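You operate a simulated robot arm through the tools that you are given. There is no shell and no other tool.

The job below is to be done with a simulated robot arm. You get a single attempt, and the scene is never put back.

JOB
Thin the soup with water, stir it even, cover it.
Fine: in the blue dish; fill the measuring jug to its lower ring and tip all of it in; both jugs and the spoon go back; no more than 10 ml spilt. Set down upright: water jug, measuring jug.
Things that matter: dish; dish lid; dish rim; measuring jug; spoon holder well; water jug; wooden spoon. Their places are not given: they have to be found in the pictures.

It is judged by the outcome, as a careful person would: the job done as asked, and still so three seconds after it is handed in. It fails if anything else is knocked over, pushed out of place, dropped, spilled or broken. Lids that push on must go on centred and level and be pressed home; caps that screw on are set level and turned clockwise until they are tight.

ROBOT AND FRAMES
A 6-joint arm with a two-finger gripper, fixed in place. Base frame: the origin is on the floor under the middle of its stand, x ahead of it, y to its left, z up. Units: cm, degrees, N and s.
It reaches about 157.2 cm from its shoulder. Its first joint turns from -166.0 to 166.0 degrees. Payload 2.45 kg.
Tool frame: the origin (TCP) lies between the finger pads and is the grasp point; the fingertips stand 2 cm ahead of it; z points along the fingers, y is the line along which they close. The gripper opens to 14 cm; its body begins 16.8 cm behind the TCP.
Orientation is told as [roll, pitch, yaw] about the base's x, y, z axes, in that order, counted from this pose: with the fingers straight down and closing along the base's y, the tool's x points along the base's -x, its y along +y and its z along -z.

CONTROLS
- The arm moves only by the tool nudge_tool. Its argument "plan" is one flat list of numbers, 7 for each row, row after row: the shift along the base's x, y, z in mm, then the turn, a rotation vector about the base's x, y, z in rad, then the gripper command, from -1 (fully open) to 1 (shut), values between in proportion. In form: [x, y, z, rx, ry, rz, claw, x, y, z, rx, ry, rz, claw, ...]. A call has 1 to 20 rows; each row shifts and turns the commanded pose from where the row before left it. Rows are played at 5 a second. More than 5 cm and 8.6 degrees between two rows, or a gripper value outside its range, and nothing of the call is played. Where a pose cannot be reached the arm comes as near as it can. A force on the tool above 50 N (or 10 N above the force at the start of the call, whichever is more), or a blocked arm, ends the call early, and 0.2 s more pass. The fingers move at their own pace (about 4.5 cm/s each) and stop on an object; they squeeze with about 45 N. The grip force told is the motor's: it shows also when the fingers shut on nothing. Time passes only in rows, and 0.2 s behind the last, so rows that do not move let the fingers close. It gives the time, the measured TCP pose, the force on the tool (base axes), the opening and the grip force at its end, in the units of the frame above (readings bear some noise), with the torque about the TCP (base axes, N m) and any sound that the robot's microphone picked up.
- Cameras (640 x 400 px; columns grow to the right, rows downward): "scene" is fixed at [21.72, 64.96, 148.98]; the picture's right is [-0.55, -0.83, 0.00], its down [-0.34, 0.22, -0.91] and it looks along [0.76, -0.51, -0.40] (base axes); focal length 309 px, centre (320, 200). "wrist" rides on the gripper at [7.8, 1.1, -20.9] in the tool frame; the picture's right is [-0.14, 0.99, 0.00], its down [-0.92, -0.13, -0.37] and it looks along [-0.36, -0.05, 0.93] (tool axes); focal length 280 px, centre (320, 200).
- camera(camera): a new picture of that camera. It takes no simulated time.
- measure_at(camera, pixels): for up to 12 pixels [column, row] of the newest picture of that camera ("zoom" is the newest enlarged one), the place [x, y, z] in the base frame of the surface seen there, good to about 0.3 cm. It takes no simulated time.
- enlarge(camera, box): a new picture of the part [left, top, right, bottom] of that camera's present view, enlarged. It takes no simulated time.
- finish_job(): hands the job in; it is judged then, once.

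Leave the gripper open and the arm clear of the work at the hand-in unless told otherwise.

The tools are called as name(argument=value, ...) on one line, values as JSON. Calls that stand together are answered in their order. nudge_tool: Moves the arm, as the interface text tells. Its arguments: {"type":"object","properties":{"plan":{"type":"array"}},"required":["plan"]} The other tools are called the same way: camera (camera) takes a picture; measure_at (camera, pixels) gives the place of the surface under pixels of a picture; enlarge (camera, box) takes an enlarged picture of a part of a camera's view; finish_job () hands the job in.

At the start:

```text
clock: 0.0
eef_pos: [57.82, 34.7, 134.83]
ee_rot: [0.0, 0.0, 0.0]
contact_force: [-0.2, -0.3, 0.2]
ft_torque: [-0.02, -0.01, -0.01]
opening: 14.0
finger_force: 0.2
```

scene: 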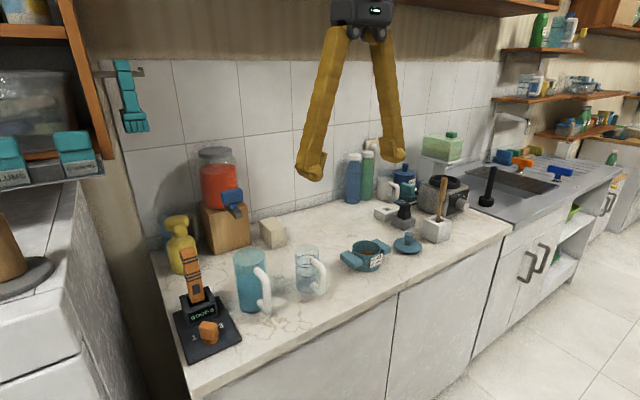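
wrist: 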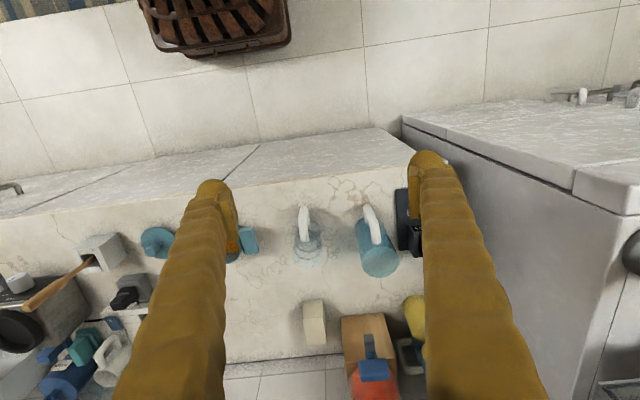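

I see the counter with a blue water jug near (255,280), a clear measuring jug near (308,270), a blue dish at (365,255), its lid at (407,243), and a spoon in a white holder at (437,228). I'll enlarge the view to see the details.

enlarge(camera="scene", box=[220, 220, 340, 320])

enlarge(camera="scene", box=[330, 170, 470, 285])

enlarge(camera="wrist", box=[280, 180, 440, 300])

```text
4.00 times, centred on (280, 270) of scene
```

zoom: 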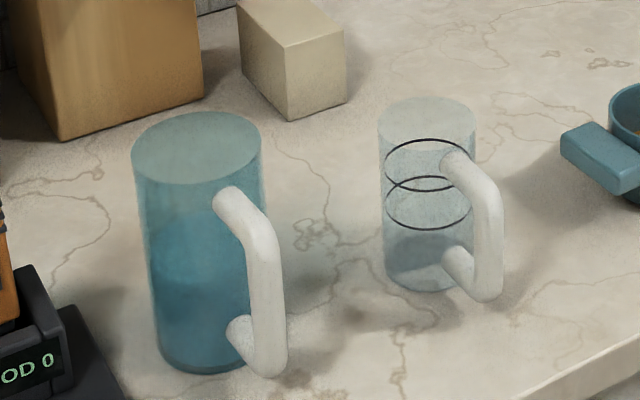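

```text
3.48 times, centred on (400, 228) of scene
```

zoom: 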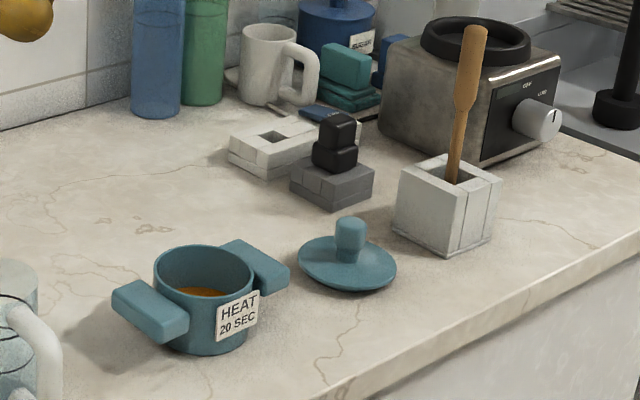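

```text
3.33 times, centred on (360, 240) of wrist
```

zoom: 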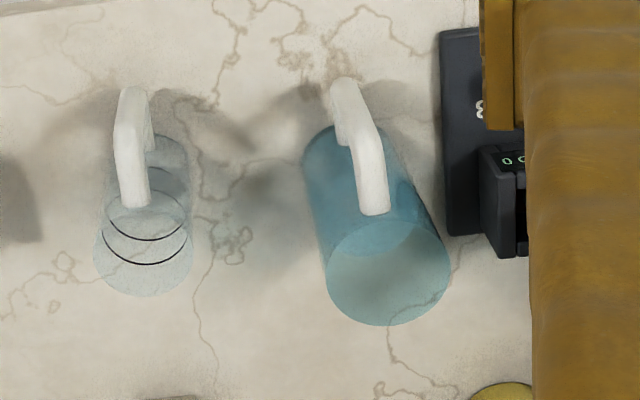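

First I'll measure on the jugs. I'm enlarging the scene view on them again so the zoom picture is the newest one.

enlarge(camera="scene", box=[220, 220, 340, 320])

measure_at(camera="zoom", pixels=[[197, 148], [135, 155], [262, 145], [205, 250], [200, 374], [228, 200], [262, 235], [275, 300], [270, 370], [240, 330], [330, 300], [90, 350]])

measure_at(camera="zoom", pixels=[[427, 118], [381, 122], [474, 118], [427, 98], [427, 136], [420, 230], [425, 285], [455, 160], [485, 190], [489, 240], [485, 295], [450, 255]])

```text
4.00 times, centred on (280, 270) of scene
```

zoom: 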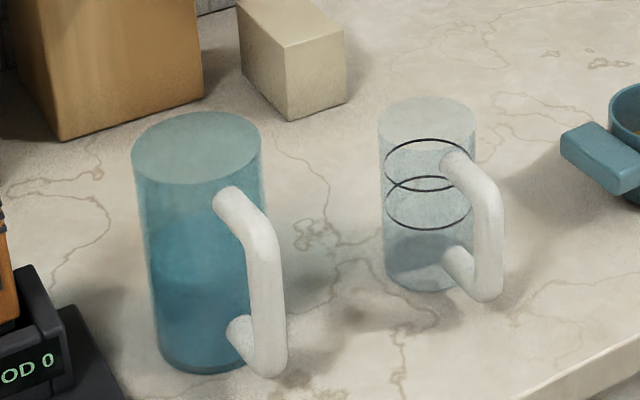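

```text
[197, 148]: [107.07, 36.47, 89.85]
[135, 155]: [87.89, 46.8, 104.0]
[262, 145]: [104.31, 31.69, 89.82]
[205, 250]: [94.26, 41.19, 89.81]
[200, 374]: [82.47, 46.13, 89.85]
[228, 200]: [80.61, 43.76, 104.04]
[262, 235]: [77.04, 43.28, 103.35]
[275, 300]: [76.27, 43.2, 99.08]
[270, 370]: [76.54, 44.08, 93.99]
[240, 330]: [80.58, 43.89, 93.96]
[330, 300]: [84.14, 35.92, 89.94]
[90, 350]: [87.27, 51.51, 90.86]
```

```text
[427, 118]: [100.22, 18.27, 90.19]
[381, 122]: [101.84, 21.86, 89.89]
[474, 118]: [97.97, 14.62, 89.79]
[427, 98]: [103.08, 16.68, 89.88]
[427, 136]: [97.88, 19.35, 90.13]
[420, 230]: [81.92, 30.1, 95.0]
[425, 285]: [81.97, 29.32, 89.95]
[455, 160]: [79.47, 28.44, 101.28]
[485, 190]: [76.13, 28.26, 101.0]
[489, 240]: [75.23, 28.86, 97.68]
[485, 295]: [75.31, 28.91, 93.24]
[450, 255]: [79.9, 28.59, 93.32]
```

The camera sees through the glass, and the handles of both jugs point toward -x. Next I'll measure the dish, lid, spoon and holder.

enlarge(camera="scene", box=[330, 220, 430, 280])

enlarge(camera="scene", box=[380, 165, 480, 250])

```text
6.40 times, centred on (380, 250) of scene
```

zoom: 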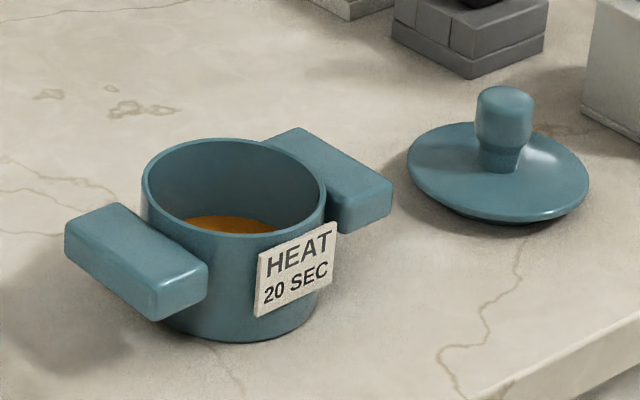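

```text
4.71 times, centred on (430, 208) of scene
```

zoom: 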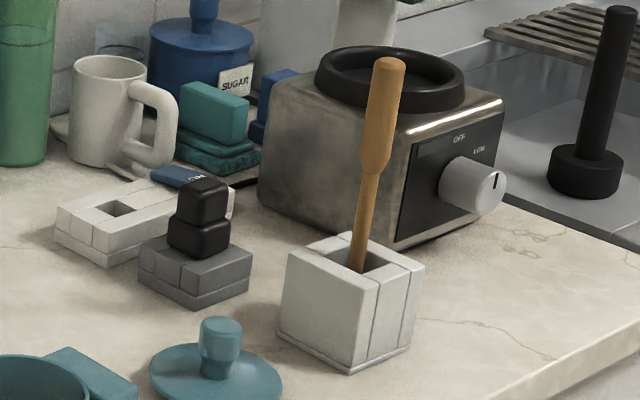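

Next I measure the spoon and holder in the current zoom.

measure_at(camera="zoom", pixels=[[387, 62], [382, 100], [376, 160], [367, 200], [358, 262], [288, 255], [348, 233], [424, 268], [378, 283], [351, 372], [280, 338], [410, 350]])

measure_at(camera="zoom", pixels=[[340, 258], [370, 245], [397, 268], [355, 275], [350, 265], [203, 180], [200, 245], [115, 208], [405, 66], [368, 66], [220, 325], [215, 370]])

enlarge(camera="scene", box=[330, 220, 430, 280])

measure_at(camera="zoom", pixels=[[234, 140], [147, 185], [322, 185], [225, 232], [235, 222], [70, 235], [155, 290], [122, 210], [300, 135], [385, 185], [245, 338], [300, 270]])

measure_at(camera="zoom", pixels=[[505, 95], [480, 110], [530, 110], [500, 165], [412, 165], [585, 190], [500, 215], [470, 125], [545, 135], [445, 200], [205, 275], [390, 210]])

```text
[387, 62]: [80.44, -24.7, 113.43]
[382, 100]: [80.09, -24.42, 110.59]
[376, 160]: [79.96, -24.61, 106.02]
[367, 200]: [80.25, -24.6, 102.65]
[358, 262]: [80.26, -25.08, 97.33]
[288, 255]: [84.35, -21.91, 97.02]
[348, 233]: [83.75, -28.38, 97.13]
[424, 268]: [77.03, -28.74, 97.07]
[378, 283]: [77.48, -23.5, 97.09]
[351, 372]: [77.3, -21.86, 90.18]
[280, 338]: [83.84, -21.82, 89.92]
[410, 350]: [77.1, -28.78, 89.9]
```

```text
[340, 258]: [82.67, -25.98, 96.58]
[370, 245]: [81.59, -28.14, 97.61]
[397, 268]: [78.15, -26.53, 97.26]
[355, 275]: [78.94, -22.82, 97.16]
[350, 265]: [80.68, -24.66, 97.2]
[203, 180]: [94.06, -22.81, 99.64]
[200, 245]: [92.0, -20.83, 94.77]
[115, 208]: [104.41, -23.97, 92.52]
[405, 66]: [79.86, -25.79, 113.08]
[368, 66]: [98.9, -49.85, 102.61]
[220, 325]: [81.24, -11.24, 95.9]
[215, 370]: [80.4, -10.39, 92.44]
```

```text
6.40 times, centred on (380, 250) of scene
```

zoom: 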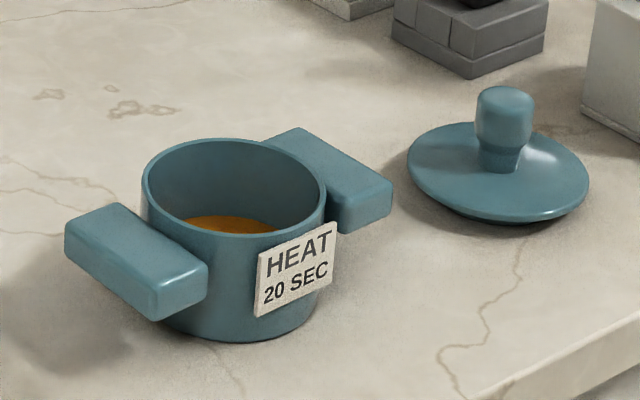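

```text
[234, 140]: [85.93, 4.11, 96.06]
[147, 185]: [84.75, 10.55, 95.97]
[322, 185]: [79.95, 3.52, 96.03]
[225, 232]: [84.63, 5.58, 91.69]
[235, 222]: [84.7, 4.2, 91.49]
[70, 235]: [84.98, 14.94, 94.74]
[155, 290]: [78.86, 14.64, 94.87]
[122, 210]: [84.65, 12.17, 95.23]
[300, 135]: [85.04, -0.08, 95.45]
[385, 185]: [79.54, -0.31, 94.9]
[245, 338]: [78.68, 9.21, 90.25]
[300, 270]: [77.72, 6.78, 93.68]
```

```text
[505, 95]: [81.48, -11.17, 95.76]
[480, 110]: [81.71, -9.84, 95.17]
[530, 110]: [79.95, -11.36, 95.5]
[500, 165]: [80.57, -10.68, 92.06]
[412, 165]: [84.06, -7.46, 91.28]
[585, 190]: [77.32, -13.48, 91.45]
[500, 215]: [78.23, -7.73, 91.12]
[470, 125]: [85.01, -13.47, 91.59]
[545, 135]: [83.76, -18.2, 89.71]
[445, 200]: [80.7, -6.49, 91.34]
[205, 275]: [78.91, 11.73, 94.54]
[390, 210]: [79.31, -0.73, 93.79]
```

The dish rim centre is near (82.4, 7.0, 96.0), the lid near (81, -10.4) and the spoon near (80.2, -25). Before planning grips, I'll look at the gripper's shape, then measure the counter's front edge and the clutter near the jugs.

enlarge(camera="scene", box=[260, 0, 440, 190])

measure_at(camera="scene", pixels=[[240, 374], [340, 319], [440, 262], [505, 225], [190, 310], [200, 295], [240, 345], [205, 330], [272, 235], [225, 230], [180, 250], [178, 225]])

measure_at(camera="scene", pixels=[[312, 165], [320, 140], [335, 90], [345, 45], [398, 150], [390, 100], [380, 50], [360, 12], [335, 10], [390, 10], [375, 10], [395, 158]])

```text
2.11 times, centred on (350, 95) of scene
```

zoom: 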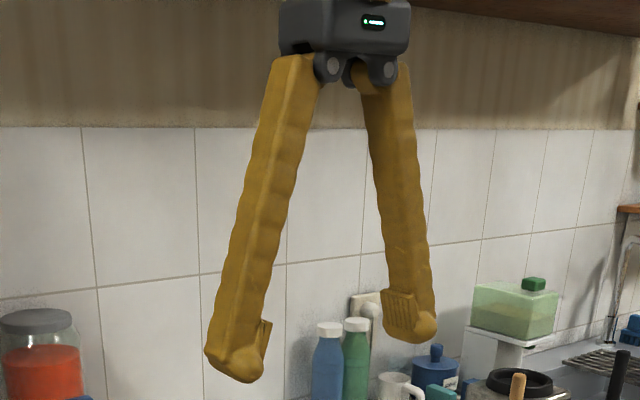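

```text
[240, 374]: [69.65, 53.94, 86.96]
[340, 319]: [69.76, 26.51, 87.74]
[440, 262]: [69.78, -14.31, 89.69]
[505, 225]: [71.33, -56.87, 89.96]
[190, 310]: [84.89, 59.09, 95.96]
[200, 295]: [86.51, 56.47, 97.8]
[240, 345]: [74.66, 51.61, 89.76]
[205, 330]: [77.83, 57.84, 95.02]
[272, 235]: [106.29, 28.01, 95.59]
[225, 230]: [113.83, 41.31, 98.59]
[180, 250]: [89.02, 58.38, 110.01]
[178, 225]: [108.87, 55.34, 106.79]
```

```text
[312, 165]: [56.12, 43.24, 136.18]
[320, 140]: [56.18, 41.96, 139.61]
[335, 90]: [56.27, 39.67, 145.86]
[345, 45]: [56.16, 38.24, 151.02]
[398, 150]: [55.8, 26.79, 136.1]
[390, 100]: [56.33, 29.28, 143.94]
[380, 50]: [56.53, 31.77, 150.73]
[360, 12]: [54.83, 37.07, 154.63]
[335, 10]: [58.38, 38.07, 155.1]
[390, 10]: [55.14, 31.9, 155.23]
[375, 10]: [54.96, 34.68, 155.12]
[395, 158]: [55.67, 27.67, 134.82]
```

The fingers are long and V-shaped with pads at the tips. The counter top is at z≈89.9 and its front edge is at x≈69.7. I plan to hold both jugs by the body with the tool level and pointing along +x, so that rolling about x pours toward -y. First I'll move forward in free air, then turn the tool level with the wrist camera on the upper side.

nudge_tool(plan=[30, 0, 0, 0, 0, 0, -1, 40, 0, 0, 0, 0, 0, -1, 40, 0, 0, 0, 0, 0, -1, 30, 0, 0, 0, 0, 0, -1, 0, 0, 0, 0.1058, 0, -0.1058, -1, 0, 0, 0, 0.1058, 0, -0.1058, -1, 0, 0, 0, 0.1058, 0, -0.1058, -1, 0, 0, 0, 0.1058, 0, -0.1058, -1, 0, 0, 0, 0.1058, 0, -0.1058, -1, 0, 0, 0, 0.1058, 0, -0.1058, -1, 0, 0, 0, 0, 0, 0, -1])

```text
clock: 2.4
eef_pos: [71.85, 34.62, 134.84]
ee_rot: [34.4, 11.0, -34.3]
contact_force: [-1.5, 0.7, 0.1]
ft_torque: [0.03, 0.03, 0.0]
opening: 13.99
finger_force: 0.0
```

The turn is tracking as commanded. I'll finish the remaining 128.6° about the same axis.

nudge_tool(plan=[0, 0, 0, 0.10578, 0, -0.10578, -1, 0, 0, 0, 0.10578, 0, -0.10578, -1, 0, 0, 0, 0.10578, 0, -0.10578, -1, 0, 0, 0, 0.10578, 0, -0.10578, -1, 0, 0, 0, 0.10578, 0, -0.10578, -1, 0, 0, 0, 0.10578, 0, -0.10578, -1, 0, 0, 0, 0.10578, 0, -0.10578, -1, 0, 0, 0, 0.10578, 0, -0.10578, -1, 0, 0, 0, 0.10578, 0, -0.10578, -1, 0, 0, 0, 0.10578, 0, -0.10578, -1, 0, 0, 0, 0.10578, 0, -0.10578, -1, 0, 0, 0, 0.10578, 0, -0.10578, -1, 0, 0, 0, 0.10578, 0, -0.10578, -1, 0, 0, 0, 0.10578, 0, -0.10578, -1, 0, 0, 0, 0.10578, 0, -0.10578, -1, 0, 0, 0, 0, 0, 0, -1])

camera(camera="scene")

camera(camera="wrist")

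```text
clock: 5.8
eef_pos: [76.43, 19.31, 138.64]
ee_rot: [78.7, 82.0, -81.8]
contact_force: [-0.2, -1.0, 0.4]
ft_torque: [0.01, 0.01, 0.0]
opening: 14.0
finger_force: 0.0
out of reach, approached as far as the arm can: row 10, 11, 12, 13, 14, 15
```

```text
taken
```

scene: 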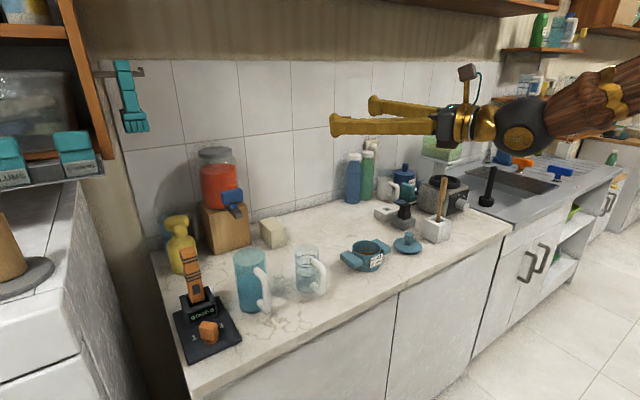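

```text
taken
```

wrist: 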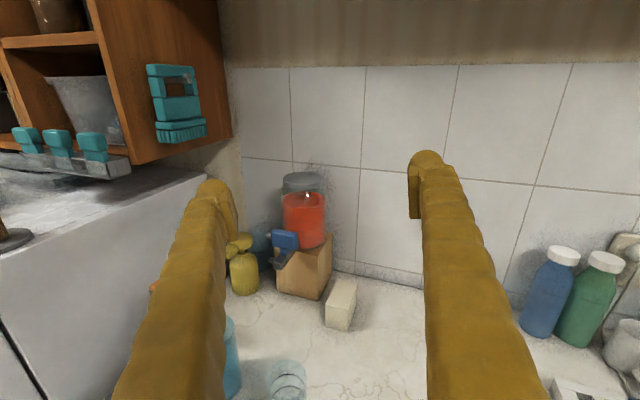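

The arm is short of room to fold at this distance, so it stopped near the target orientation but shifted. I'll push the commanded pose out along +x and see if it settles.

nudge_tool(plan=[20, 0, 0, 0, 0, 0, -1, 20, 0, 0, 0, 0, 0, -1, 20, 0, 0, 0, 0, 0, -1, 20, 0, 0, 0, 0, 0, -1, 0, 0, 0, 0, 0, 0, -1, 0, 0, 0, 0, 0, 0, -1])

```text
clock: 7.2
eef_pos: [84.29, 19.32, 138.55]
ee_rot: [78.9, 81.8, -81.7]
contact_force: [0.0, 0.2, 0.5]
ft_torque: [0.01, 0.01, 0.01]
opening: 13.99
finger_force: 0.1
```

Commands continue from the reached pose. The remaining error works out to a turn of about (0.144, -0.004, -0.338) rad, so I'll apply that here at x=84.

nudge_tool(plan=[0, 0, 0, 0.0479, -0.0012, -0.1126, -1, 0, 0, 0, 0.0479, -0.0012, -0.1126, -1, 0, 0, 0, 0.0479, -0.0012, -0.1126, -1, 0, 0, 0, 0, 0, 0, -1, 0, 0, 0, 0, 0, 0, -1])

```text
clock: 8.4
eef_pos: [84.61, 17.95, 139.01]
ee_rot: [78.0, 83.2, -84.7]
contact_force: [0.2, 0.6, -0.6]
ft_torque: [0.03, 0.02, -0.02]
opening: 14.01
finger_force: 0.0
out of reach, approached as far as the arm can: row 1, 2, 3
```

The arm still can't square up here. The limit may depend on height, so I'll go lower at the same x, staying above z≈117 and clear of everything, and try the turn again.

nudge_tool(plan=[0, 0, -40, 0, 0, 0, -1, 0, 0, -40, 0, 0, 0, -1, 0, 0, -40, 0, 0, 0, -1, 0, 0, -40, 0, 0, 0, -1, 0, 0, -40, 0, 0, 0, -1, 0, 0, 0, 0.03, 0, -0.1, -1, 0, 0, 0, 0.03, 0, -0.1, -1, 0, 0, 0, 0.03, 0, -0.1, -1, 0, 0, 0, 0, 0, 0, -1, 0, 0, 0, 0, 0, 0, -1])

camera(camera="scene")

```text
clock: 10.6
eef_pos: [85.16, 14.67, 119.56]
ee_rot: [76.9, 83.2, -85.1]
contact_force: [0.3, -0.1, -1.1]
ft_torque: [0.02, 0.02, 0.0]
opening: 14.01
finger_force: 0.0
out of reach, approached as far as the arm can: row 2, 3, 4, 5, 6, 7, 8
```

```text
taken
```

scene: 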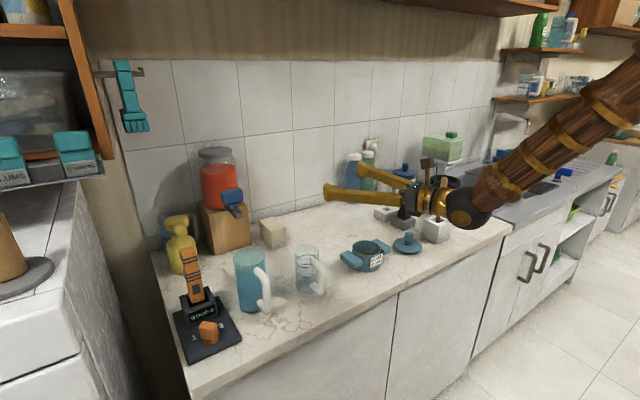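

The wrist stops about 17° short of the flip, so a joint limit blocks it from this side. I'll unwind back to fingers-down, rising as I go, and turn the other way round so the tool swings past -y instead.

nudge_tool(plan=[0, 0, 15, -0.10493, -0.01037, 0.10583, -1, 0, 0, 15, -0.10493, -0.01037, 0.10583, -1, 0, 0, 15, -0.10493, -0.01037, 0.10583, -1, 0, 0, 15, -0.10493, -0.01037, 0.10583, -1, 0, 0, 15, -0.10493, -0.01037, 0.10583, -1, 0, 0, 15, -0.10493, -0.01037, 0.10583, -1, 0, 0, 15, -0.10493, -0.01037, 0.10583, -1, 0, 0, 15, -0.10493, -0.01037, 0.10583, -1, 0, 0, 15, -0.10493, -0.01037, 0.10583, -1, 0, 0, 15, -0.10493, -0.01037, 0.10583, -1, 0, 0, 0, -0.10493, -0.01037, 0.10583, -1, 0, 0, 0, -0.10493, -0.01037, 0.10583, -1, 0, 0, 0, -0.10493, -0.01037, 0.10583, -1, 0, 0, 0, -0.10493, -0.01037, 0.10583, -1, 0, 0, 0, -0.10493, -0.01037, 0.10583, -1, 0, 0, 0, -0.10493, -0.01037, 0.10583, -1, 0, 0, 0, -0.10493, -0.01037, 0.10583, -1, 0, 0, 0, -0.10493, -0.01037, 0.10583, -1, 0, 0, 0, -0.10493, -0.01037, 0.10583, -1, 0, 0, 0, 0, 0, 0, -1])

```text
clock: 14.8
eef_pos: [85.15, 14.54, 134.76]
ee_rot: [-0.4, 0.1, 0.1]
contact_force: [-0.4, 0.8, 0.0]
ft_torque: [-0.03, -0.02, 0.04]
opening: 13.98
finger_force: 0.0
```

The tool is back to fingers-down at (85, 14.5, 134.8). Now I turn the other way while moving toward +y.

nudge_tool(plan=[0, 10, 0, -0.10578, 0, 0.10578, -1, 0, 10, 0, -0.10578, 0, 0.10578, -1, 0, 10, 0, -0.10578, 0, 0.10578, -1, 0, 10, 0, -0.10578, 0, 0.10578, -1, 0, 10, 0, -0.10578, 0, 0.10578, -1, 0, 10, 0, -0.10578, 0, 0.10578, -1, 0, 10, 0, -0.10578, 0, 0.10578, -1, 0, 10, 0, -0.10578, 0, 0.10578, -1, 0, 10, 0, -0.10578, 0, 0.10578, -1, 0, 10, 0, -0.10578, 0, 0.10578, -1, 0, 10, 0, -0.10578, 0, 0.10578, -1, 0, 10, 0, -0.10578, 0, 0.10578, -1, 0, 10, 0, -0.10578, 0, 0.10578, -1, 0, 10, 0, -0.10578, 0, 0.10578, -1, 0, 10, 0, -0.10578, 0, 0.10578, -1, 0, 10, 0, -0.10578, 0, 0.10578, -1, 0, 10, 0, -0.10578, 0, 0.10578, -1, 0, 10, 0, -0.10578, 0, 0.10578, -1, 0, 10, 0, -0.10578, 0, 0.10578, -1, 0, 0, 0, 0, 0, 0, -1])

```text
clock: 19.0
eef_pos: [85.15, 33.49, 134.79]
ee_rot: [-84.2, 77.9, 83.8]
contact_force: [-0.2, 0.7, -0.1]
ft_torque: [0.02, 0.0, -0.01]
opening: 14.02
finger_force: 0.1
```

All rows were reached. I'll finish the last two turn steps, then check the wrist view.

nudge_tool(plan=[0, 20, 0, -0.10578, 0, 0.10578, -1, 0, 20, 0, -0.10578, 0, 0.10578, -1, 0, 20, 0, 0, 0, 0, -1, 0, 20, 0, 0, 0, 0, -1, 0, 20, 0, 0, 0, 0, -1, 0, 0, 0, 0, 0, 0, -1, 0, 0, 0, 0, 0, 0, -1])

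camera(camera="wrist")

camera(camera="scene")

```text
clock: 20.6
eef_pos: [85.15, 43.66, 134.72]
ee_rot: [-102.5, 90.0, 77.7]
contact_force: [0.3, 0.9, 0.3]
ft_torque: [0.01, -0.06, 0.02]
opening: 13.99
finger_force: 0.1
```

```text
taken
```

wrist: 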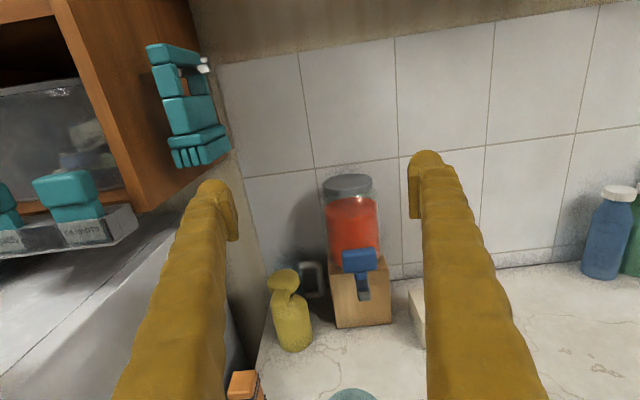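

```text
taken
```

scene: 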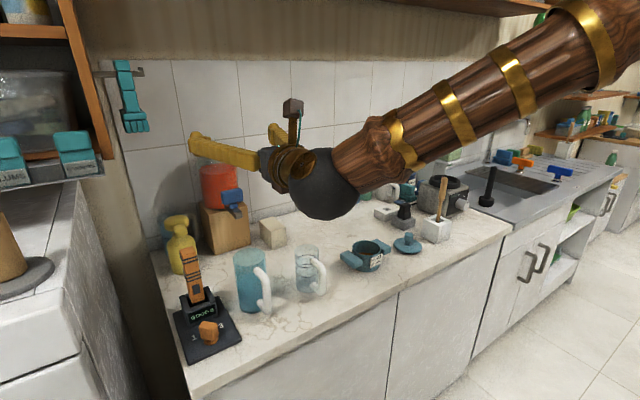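

The tool now points along +x with the camera on top. Before I grip anything, I'll test in free air whether it can roll about 120° about +x, which pouring needs.

nudge_tool(plan=[0, 0, 0, 0.149, 0, 0, -1, 0, 0, 0, 0.149, 0, 0, -1, 0, 0, 0, 0.149, 0, 0, -1, 0, 0, 0, 0.149, 0, 0, -1, 0, 0, 0, 0.149, 0, 0, -1, 0, 0, 0, 0.149, 0, 0, -1, 0, 0, 0, 0.149, 0, 0, -1, 0, 0, 0, 0.149, 0, 0, -1, 0, 0, 0, 0.149, 0, 0, -1, 0, 0, 0, 0.149, 0, 0, -1, 0, 0, 0, 0.149, 0, 0, -1, 0, 0, 0, 0.149, 0, 0, -1, 0, 0, 0, 0.149, 0, 0, -1, 0, 0, 0, 0.149, 0, 0, -1, 0, 0, 0, 0, 0, 0, -1])

```text
clock: 23.8
eef_pos: [85.11, 43.58, 134.73]
ee_rot: [-90.2, -29.7, 90.0]
contact_force: [0.0, -0.5, 0.4]
ft_torque: [-0.01, -0.02, -0.01]
opening: 14.01
finger_force: 0.0
```

The full 120° roll is reachable. Rolling back upright.

nudge_tool(plan=[0, 0, 0, -0.149, 0, 0, -1, 0, 0, 0, -0.149, 0, 0, -1, 0, 0, 0, -0.149, 0, 0, -1, 0, 0, 0, -0.149, 0, 0, -1, 0, 0, 0, -0.149, 0, 0, -1, 0, 0, 0, -0.149, 0, 0, -1, 0, 0, 0, -0.149, 0, 0, -1, 0, 0, 0, -0.149, 0, 0, -1, 0, 0, 0, -0.149, 0, 0, -1, 0, 0, 0, -0.149, 0, 0, -1, 0, 0, 0, -0.149, 0, 0, -1, 0, 0, 0, -0.149, 0, 0, -1, 0, 0, 0, -0.149, 0, 0, -1, 0, 0, 0, -0.149, 0, 0, -1, 0, 0, 0, 0, 0, 0, -1])

```text
clock: 27.0
eef_pos: [85.14, 43.65, 134.65]
ee_rot: [96.3, 90.0, -83.6]
contact_force: [-0.4, -0.3, 0.2]
ft_torque: [-0.02, -0.01, -0.03]
opening: 14.01
finger_force: 0.2
```

Next I check that the level pose also holds over the dish pouring spot, at y≈13.5 and at a safe height.

nudge_tool(plan=[0, -40, 0, 0, 0, 0, -1, 0, -50, -20, 0, 0, 0, -1, 0, -50, -30, 0, 0, 0, -1, 0, -50, -40, 0, 0, 0, -1, 0, -50, -40, 0, 0, 0, -1, 0, -40, -30, 0, 0, 0, -1, 0, -20, 0, 0, 0, 0, -1, 0, 0, 0, 0, 0, 0, -1])

camera(camera="wrist")

camera(camera="scene")

```text
refused: row 2 steps farther than a row can; nothing moved
```

```text
taken
```

wrist: 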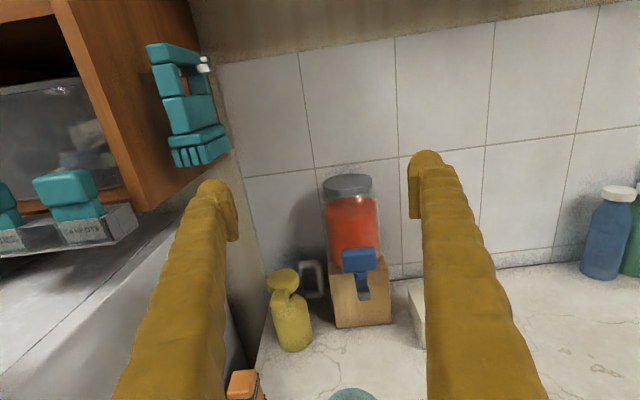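

```text
taken
```

scene: 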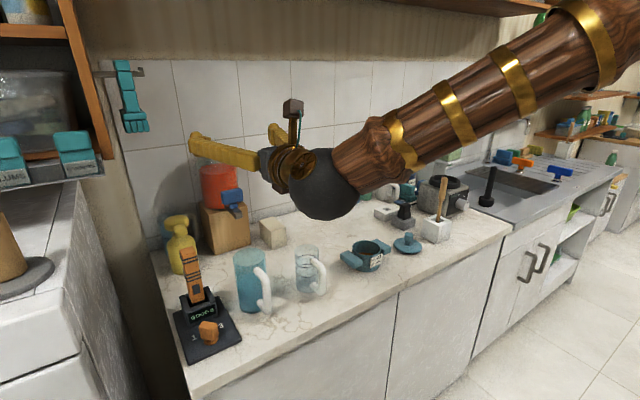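

That row was longer than the 5 cm limit, so I'll repeat the move with shorter steps.

nudge_tool(plan=[0, -30, -10, 0, 0, 0, -1, 0, -40, -20, 0, 0, 0, -1, 0, -40, -20, 0, 0, 0, -1, 0, -40, -20, 0, 0, 0, -1, 0, -40, -20, 0, 0, 0, -1, 0, -40, -20, 0, 0, 0, -1, 0, -40, -20, 0, 0, 0, -1, 0, -30, -20, 0, 0, 0, -1, 0, 0, 0, 0, 0, 0, -1, 0, 0, 0, 0, 0, 0, -1])

camera(camera="wrist")

camera(camera="scene")

```text
clock: 29.2
eef_pos: [84.86, 13.47, 119.75]
ee_rot: [-97.9, 89.9, 82.2]
contact_force: [-0.5, 0.2, -0.3]
ft_torque: [0.02, 0.03, 0.0]
opening: 14.01
finger_force: 0.1
```

```text
taken
```

wrist: 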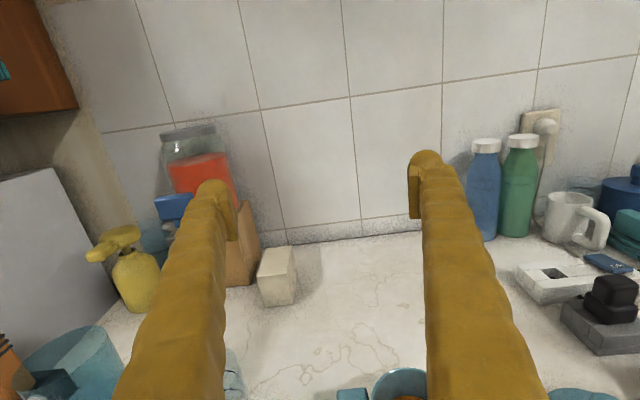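

```text
taken
```

scene: 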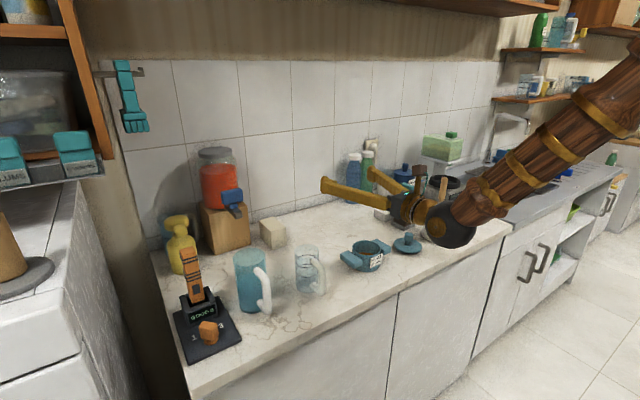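

The level pose holds at y=13.5 too. I'll check the roll here as well at z≈112, where the fingers stay above the dish, because the measuring jug must be tipped fully at this spot.

nudge_tool(plan=[0, 0, -40, 0, 0, 0, -1, 0, 0, -35, 0, 0, 0, -1, 0, 0, 0, 0.149, 0, 0, -1, 0, 0, 0, 0.149, 0, 0, -1, 0, 0, 0, 0.149, 0, 0, -1, 0, 0, 0, 0.149, 0, 0, -1, 0, 0, 0, 0.149, 0, 0, -1, 0, 0, 0, 0.149, 0, 0, -1, 0, 0, 0, 0.149, 0, 0, -1, 0, 0, 0, 0.149, 0, 0, -1, 0, 0, 0, 0.149, 0, 0, -1, 0, 0, 0, 0.149, 0, 0, -1, 0, 0, 0, 0.149, 0, 0, -1, 0, 0, 0, 0.149, 0, 0, -1, 0, 0, 0, 0.149, 0, 0, -1, 0, 0, 0, 0.149, 0, 0, -1, 0, 0, 0, 0.149, 0, 0, -1, 0, 0, 0, 0, 0, 0, -1])

```text
clock: 33.0
eef_pos: [85.03, 13.49, 112.18]
ee_rot: [-90.2, -38.2, 90.0]
contact_force: [-1.1, 0.0, 0.4]
ft_torque: [-0.03, 0.01, 0.05]
opening: 14.01
finger_force: 0.0
```

The 128° roll is reachable here. I'll roll back upright, rising a little.

nudge_tool(plan=[0, 0, 5, -0.149, 0, 0, -1, 0, 0, 5, -0.149, 0, 0, -1, 0, 0, 5, -0.149, 0, 0, -1, 0, 0, 5, -0.149, 0, 0, -1, 0, 0, 5, -0.149, 0, 0, -1, 0, 0, 5, -0.149, 0, 0, -1, 0, 0, 5, -0.149, 0, 0, -1, 0, 0, 5, -0.149, 0, 0, -1, 0, 0, 5, -0.149, 0, 0, -1, 0, 0, 5, -0.149, 0, 0, -1, 0, 0, 5, -0.149, 0, 0, -1, 0, 0, 5, -0.149, 0, 0, -1, 0, 0, 5, -0.149, 0, 0, -1, 0, 0, 5, -0.149, 0, 0, -1, 0, 0, 5, -0.149, 0, 0, -1, 0, 0, 0, 0, 0, 0, -1])

```text
clock: 36.4
eef_pos: [85.18, 13.7, 119.67]
ee_rot: [92.7, 90.1, -87.2]
contact_force: [0.4, -0.8, 0.0]
ft_torque: [0.0, -0.01, -0.01]
opening: 13.99
finger_force: 0.1
```

Now I'll move over to the water jug at y≈43.5, staying at z≈119, and look.

nudge_tool(plan=[0, 20, 0, 0, 0, 0, -1, 0, 40, 0, 0, 0, 0, -1, 0, 40, 0, 0, 0, 0, -1, 0, 40, 0, 0, 0, 0, -1, 0, 40, 0, 0, 0, 0, -1, 0, 40, 0, 0, 0, 0, -1, 0, 40, 0, 0, 0, 0, -1, 0, 30, 0, 0, 0, 0, -1, 0, 8, 0, 0, 0, 0, -1, 0, 0, 0, 0, 0, 0, -1])

camera(camera="wrist")

camera(camera="scene")

```text
clock: 38.6
eef_pos: [85.16, 43.43, 119.79]
ee_rot: [-106.5, 90.0, 73.7]
contact_force: [0.3, -0.3, 0.0]
ft_torque: [-0.03, 0.0, 0.01]
opening: 14.02
finger_force: 0.1
```

```text
taken
```

wrist: 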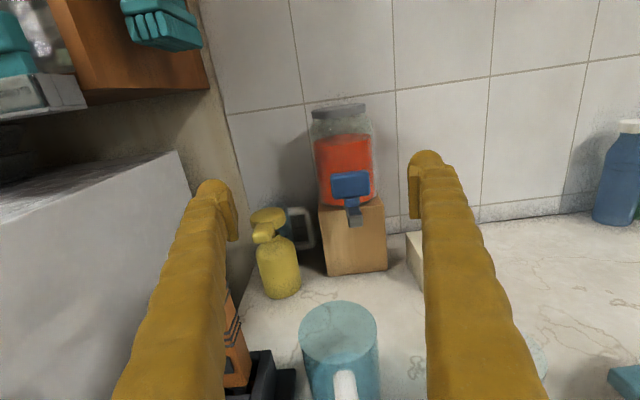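

```text
taken
```

scene: 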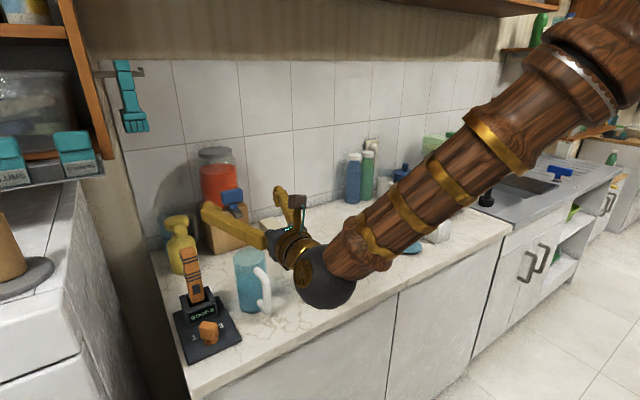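

The jug's rim centre appears at (339,334), between the fingers. I'll measure the handle and the scale with its orange stick, which stand near the left finger's path.

measure_at(camera="wrist", pixels=[[345, 390], [235, 345], [240, 380], [265, 360], [270, 385], [290, 380], [283, 395], [279, 265], [262, 235], [228, 300], [339, 305], [349, 372]])

measure_at(camera="scene", pixels=[[190, 252], [197, 262], [193, 285], [203, 290], [200, 310], [213, 313], [213, 300], [205, 333], [240, 335], [225, 310], [265, 275], [262, 310]])

enlarge(camera="scene", box=[160, 200, 300, 370])

```text
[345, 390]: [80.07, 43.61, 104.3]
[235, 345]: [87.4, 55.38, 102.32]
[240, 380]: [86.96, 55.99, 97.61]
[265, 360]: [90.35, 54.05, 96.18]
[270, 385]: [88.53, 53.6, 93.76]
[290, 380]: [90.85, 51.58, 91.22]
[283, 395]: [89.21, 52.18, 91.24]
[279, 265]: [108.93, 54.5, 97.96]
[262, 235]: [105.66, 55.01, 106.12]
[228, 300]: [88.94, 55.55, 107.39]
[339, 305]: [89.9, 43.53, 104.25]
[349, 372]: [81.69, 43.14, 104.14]
```

```text
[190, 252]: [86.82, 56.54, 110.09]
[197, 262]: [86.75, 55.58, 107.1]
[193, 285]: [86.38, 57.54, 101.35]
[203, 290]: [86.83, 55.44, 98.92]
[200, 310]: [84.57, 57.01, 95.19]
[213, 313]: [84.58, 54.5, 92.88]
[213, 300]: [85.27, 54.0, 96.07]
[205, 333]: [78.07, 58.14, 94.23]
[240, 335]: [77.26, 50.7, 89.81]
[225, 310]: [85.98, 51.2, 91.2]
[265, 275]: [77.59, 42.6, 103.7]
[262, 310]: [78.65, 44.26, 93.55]
```

```text
2.35 times, centred on (230, 285) of scene
```

zoom: 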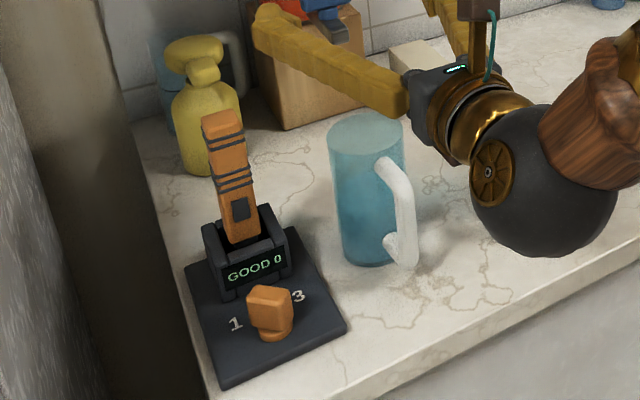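

The dock starts at y≈53.6 and its plate is at z≈91, so I'll narrow the opening to about 10.5 cm and lower over the jug, straddling it. I'll stop first with the fingers just above the rim to check.

nudge_tool(plan=[6, 1, 0, 0, 0, 0, -0.5, 0, 0, 0, 0, 0, 0, -0.5, 0, 0, -20, 0, 0, 0, -0.5, 0, 0, -30, 0, 0, 0, -0.5, 0, 0, -30, 0, 0, 0, -0.5, 0, 0, -30, 0, 0, 0, -0.5, 0, 0, -10, 0, 0, 0, -0.5, 0, 0, 0, 0, 0, 0, -0.5, 0, 0, 0, 0, 0, 0, -0.5])

camera(camera="wrist")

enlarge(camera="scene", box=[160, 200, 320, 330])

```text
clock: 40.6
eef_pos: [85.72, 43.41, 107.68]
ee_rot: [-93.1, 90.0, 87.1]
contact_force: [-0.6, -0.3, 0.6]
ft_torque: [0.02, -0.02, -0.01]
opening: 10.5
finger_force: 0.0
```

```text
taken
```

wrist: 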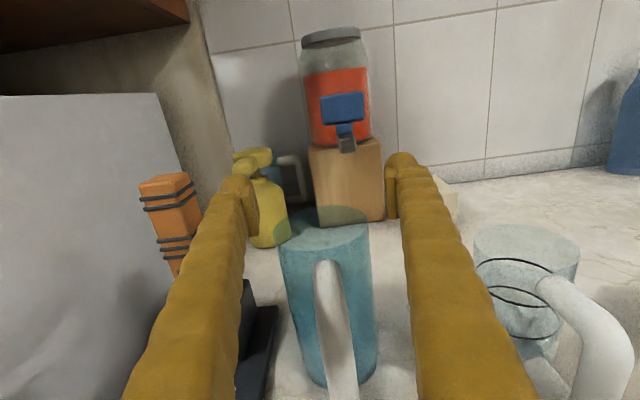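

```text
3.08 times, centred on (240, 265) of scene
```

zoom: 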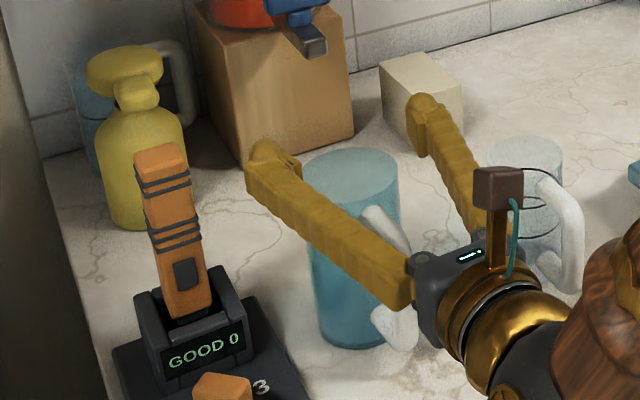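

The jug sits centred between the fingers with room on both sides. I'll lower to z≈96, about 6 cm above the counter on the jug body.

nudge_tool(plan=[0, 1, -15, 0, 0, 0, -0.5, 0, 0, -20, 0, 0, 0, -0.5, 0, 0, -20, 0, 0, 0, -0.5, 0, 0, -20, 0, 0, 0, -0.5, 0, 0, -20, 0, 0, 0, -0.5, 0, 0, -15, 0, 0, 0, -0.5, 0, 0, -7, 0, 0, 0, -0.5, 0, 0, 0, 0, 0, 0, -0.5, 0, 0, 0, 0, 0, 0, -0.5])

camera(camera="wrist")

enlarge(camera="scene", box=[160, 200, 340, 330])

```text
clock: 42.6
eef_pos: [85.78, 43.52, 96.13]
ee_rot: [-108.2, 89.9, 71.9]
contact_force: [0.3, -0.3, -0.8]
ft_torque: [-0.03, 0.0, 0.03]
opening: 10.5
finger_force: 0.1
```

```text
taken
```

wrist: 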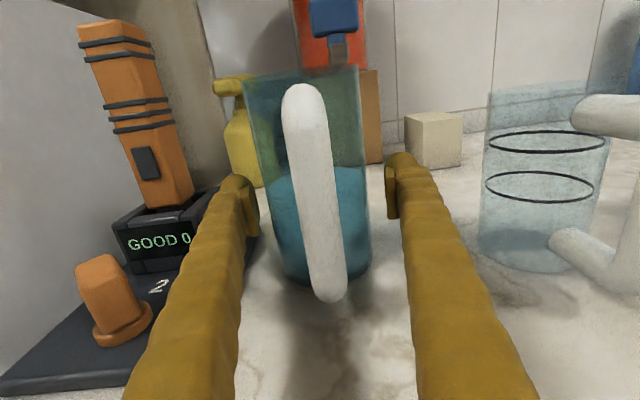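

```text
3.08 times, centred on (250, 265) of scene
```

zoom: 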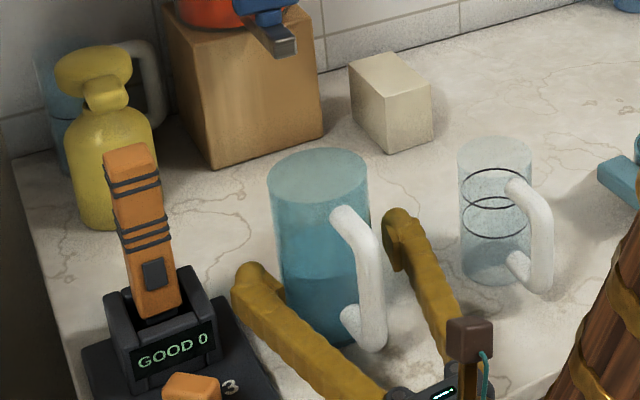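

The wrist view shows the water level at about z≈98.5 in the blue jug, and both rings on the measuring jug: lower at z≈95.1, upper at ≈98.4. The jug is centred, so I'll close the grip without moving.

nudge_tool(plan=[0, 0, 0, 0, 0, 0, -0.3, 0, 0, 0, 0, 0, 0, -0.1, 0, 0, 0, 0, 0, 0, 0.3, 0, 0, 0, 0, 0, 0, 1, 0, 0, 0, 0, 0, 0, 1])

camera(camera="wrist")

```text
clock: 43.8
eef_pos: [85.75, 43.56, 96.05]
ee_rot: [-106.7, 89.9, 73.5]
contact_force: [-2.1, 0.7, 1.4]
ft_torque: [-0.18, 0.05, -0.06]
opening: 7.79
finger_force: 44.7
```

```text
taken
```

wrist: 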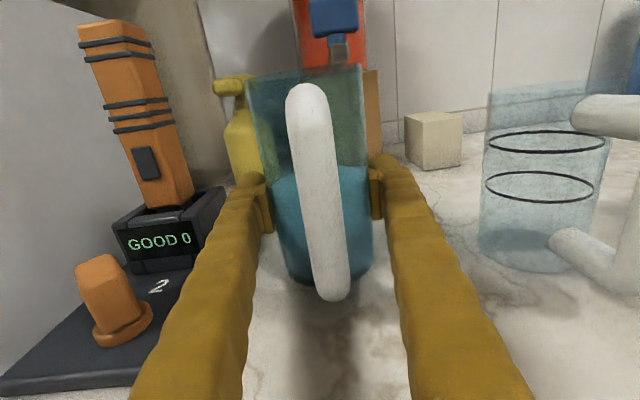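

Gripped at 7.8 cm opening with 44.7 N. Before lifting, I'll locate the measuring jug's axis by measuring on its opaque ring lines.

enlarge(camera="wrist", box=[470, 70, 630, 280])

enlarge(camera="wrist", box=[470, 120, 630, 220])

```text
1.90 times, centred on (550, 175) of wrist
```

zoom: 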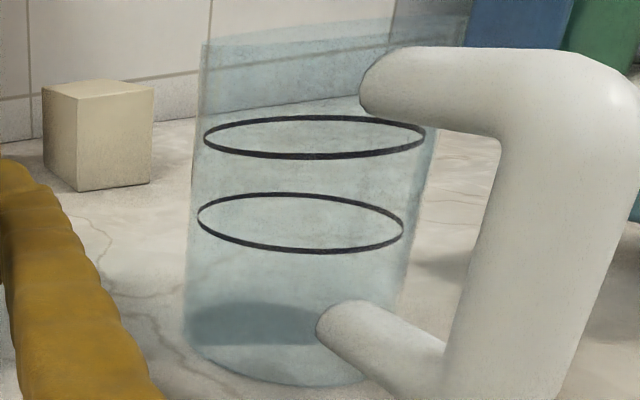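

```text
4.00 times, centred on (550, 170) of wrist
```

zoom: 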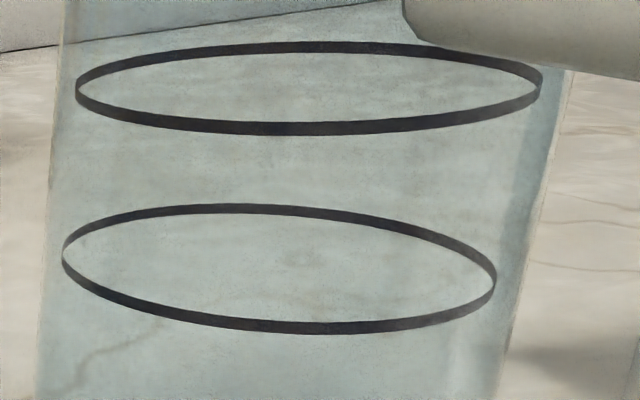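

measure_at(camera="zoom", pixels=[[66, 258], [494, 284], [310, 328], [235, 208], [130, 300], [420, 236], [79, 92], [539, 90], [300, 128], [320, 47], [150, 116], [450, 60]])

```text
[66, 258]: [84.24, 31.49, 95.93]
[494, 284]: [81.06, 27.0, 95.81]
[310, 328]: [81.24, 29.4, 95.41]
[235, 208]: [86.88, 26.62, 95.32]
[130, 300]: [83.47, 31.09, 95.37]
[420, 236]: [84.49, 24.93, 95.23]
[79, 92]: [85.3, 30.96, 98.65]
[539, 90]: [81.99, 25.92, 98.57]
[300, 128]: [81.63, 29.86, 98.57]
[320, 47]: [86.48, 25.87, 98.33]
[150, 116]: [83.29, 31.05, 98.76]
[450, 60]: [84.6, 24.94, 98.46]
```

The ring fit puts the measuring jug axis at (84.0, 28.0) with radius about 3.1, the lower ring at z≈95.3 and the rim at about 102.2. Now I'll lift the water jug gently and check the hold.

nudge_tool(plan=[0, 0, 3, 0, 0, 0, 1, 0, 0, 5, 0, 0, 0, 1, 0, 0, 8, 0, 0, 0, 1, 0, 0, 10, 0, 0, 0, 1, 0, 0, 10, 0, 0, 0, 1, 0, 0, 8, 0, 0, 0, 1, 0, 0, 4, 0, 0, 0, 1, 0, 0, 2, 0, 0, 0, 1, 0, 0, 0, 0, 0, 0, 1])

camera(camera="wrist")

enlarge(camera="scene", box=[160, 200, 340, 330])

```text
clock: 45.8
eef_pos: [85.76, 43.62, 100.95]
ee_rot: [-95.1, 90.0, 85.0]
contact_force: [0.2, 0.7, -3.3]
ft_torque: [-0.01, -0.03, 0.03]
opening: 7.79
finger_force: 44.7
```

```text
taken
```

wrist: 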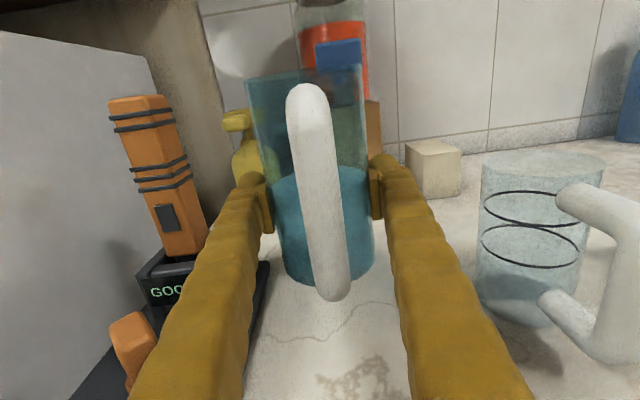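

```text
3.08 times, centred on (250, 265) of scene
```

zoom: 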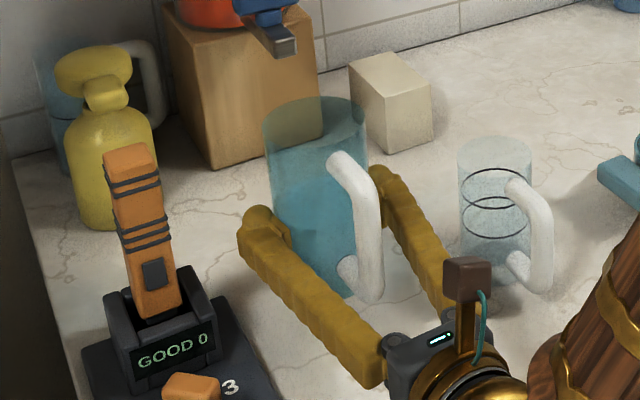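

The hold is steady, with about 3.3 N of weight and no slip. I'll continue up to z≈108 and shift to x=84.0 to line up with the measuring jug, then begin a gentle tilt to about 40°, well below the flow angle.

nudge_tool(plan=[-1, 0, 5, 0, 0, 0, 1, -2, 0, 10, 0, 0, 0, 1, -3, 0, 12, 0, 0, 0, 1, -3, 0, 12, 0, 0, 0, 1, -3, 0, 12, 0, 0, 0, 1, -3, 0, 10, 0, 0, 0, 1, -2, 0, 6, 0, 0, 0, 1, -1, 0, 3, 0, 0, 0, 1, 0, 0, 0, 0.03, 0, 0, 1, 0, 0, 0, 0.06, 0, 0, 1, 0, 0, 0, 0.08, 0, 0, 1, 0, 0, 0, 0.08, 0, 0, 1, 0, 0, 0, 0.08, 0, 0, 1, 0, 0, 0, 0.08, 0, 0, 1, 0, 0, 0, 0.08, 0, 0, 1, 0, 0, 0, 0.08, 0, 0, 1, 0, 0, 0, 0.06, 0, 0, 1, 0, 0, 0, 0.03, 0, 0, 1, 0, 0, 0, 0, 0, 0, 1])

camera(camera="wrist")

camera(camera="scene")

```text
clock: 49.8
eef_pos: [83.91, 43.52, 108.06]
ee_rot: [-90.1, 52.2, 90.0]
contact_force: [-0.3, 0.3, -4.8]
ft_torque: [-0.02, -0.04, 0.01]
opening: 7.79
finger_force: 45.0
```

```text
taken
```

wrist: 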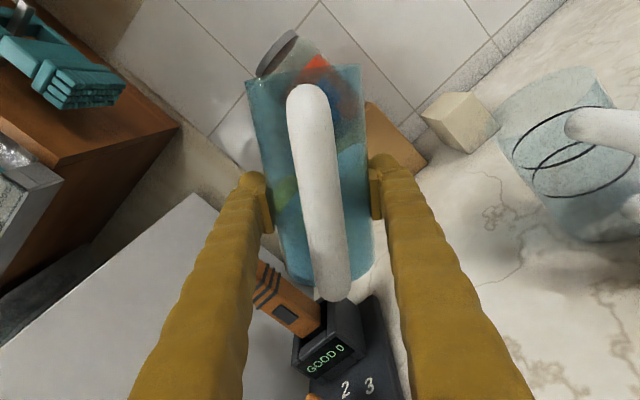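

```text
taken
```

scene: 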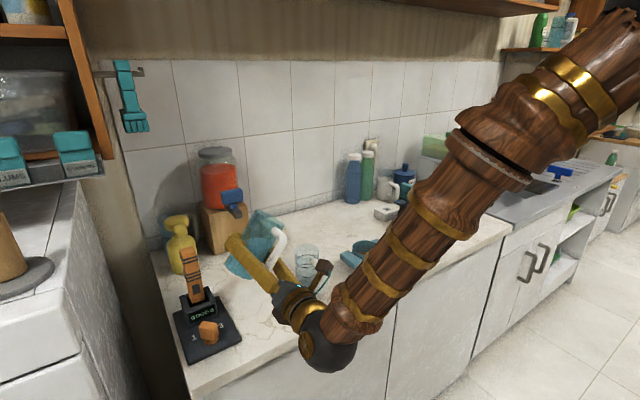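

The tilt is 38° and the water stays well inside. I'll move over to y≈38.1, z≈104.5, which puts the lip above the near half of the measuring jug's mouth, reaching about 50° tilt, still below flow.

nudge_tool(plan=[0, -3, -2, 0.01, 0, 0, 1, 0, -5, -3, 0.02, 0, 0, 1, 0, -7, -5, 0.03, 0, 0, 1, 0, -8, -5, 0.03, 0, 0, 1, 0, -8, -5, 0.03, 0, 0, 1, 0, -8, -5, 0.03, 0, 0, 1, 0, -7, -5, 0.02, 0, 0, 1, 0, -5, -3, 0.02, 0, 0, 1, 0, -3, -2, 0.01, 0, 0, 1, 0, 0, 0, 0, 0, 0, 1, 0, 0, 0, 0, 0, 0, 1])

camera(camera="wrist")

enlarge(camera="scene", box=[200, 190, 360, 320])

```text
clock: 52.2
eef_pos: [83.88, 38.09, 104.48]
ee_rot: [-90.3, 40.7, 90.0]
contact_force: [0.0, 0.3, -3.7]
ft_torque: [-0.04, -0.05, 0.04]
opening: 7.79
finger_force: 45.3
```

```text
taken
```

wrist: 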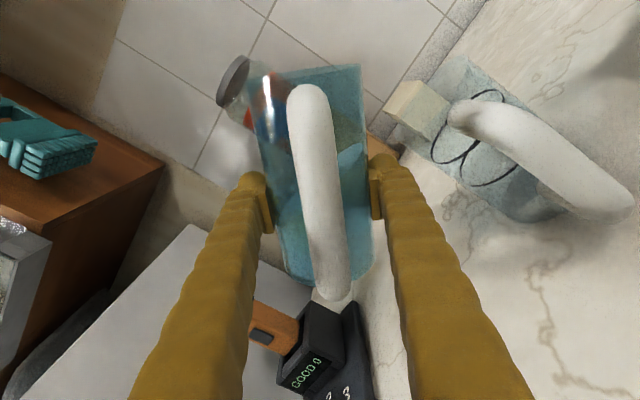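

```text
3.08 times, centred on (280, 255) of scene
```

zoom: 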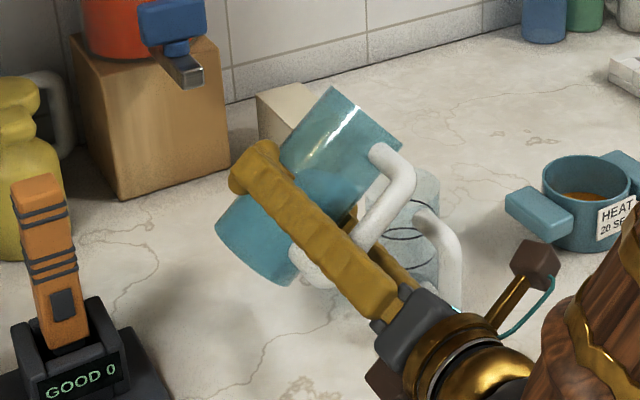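

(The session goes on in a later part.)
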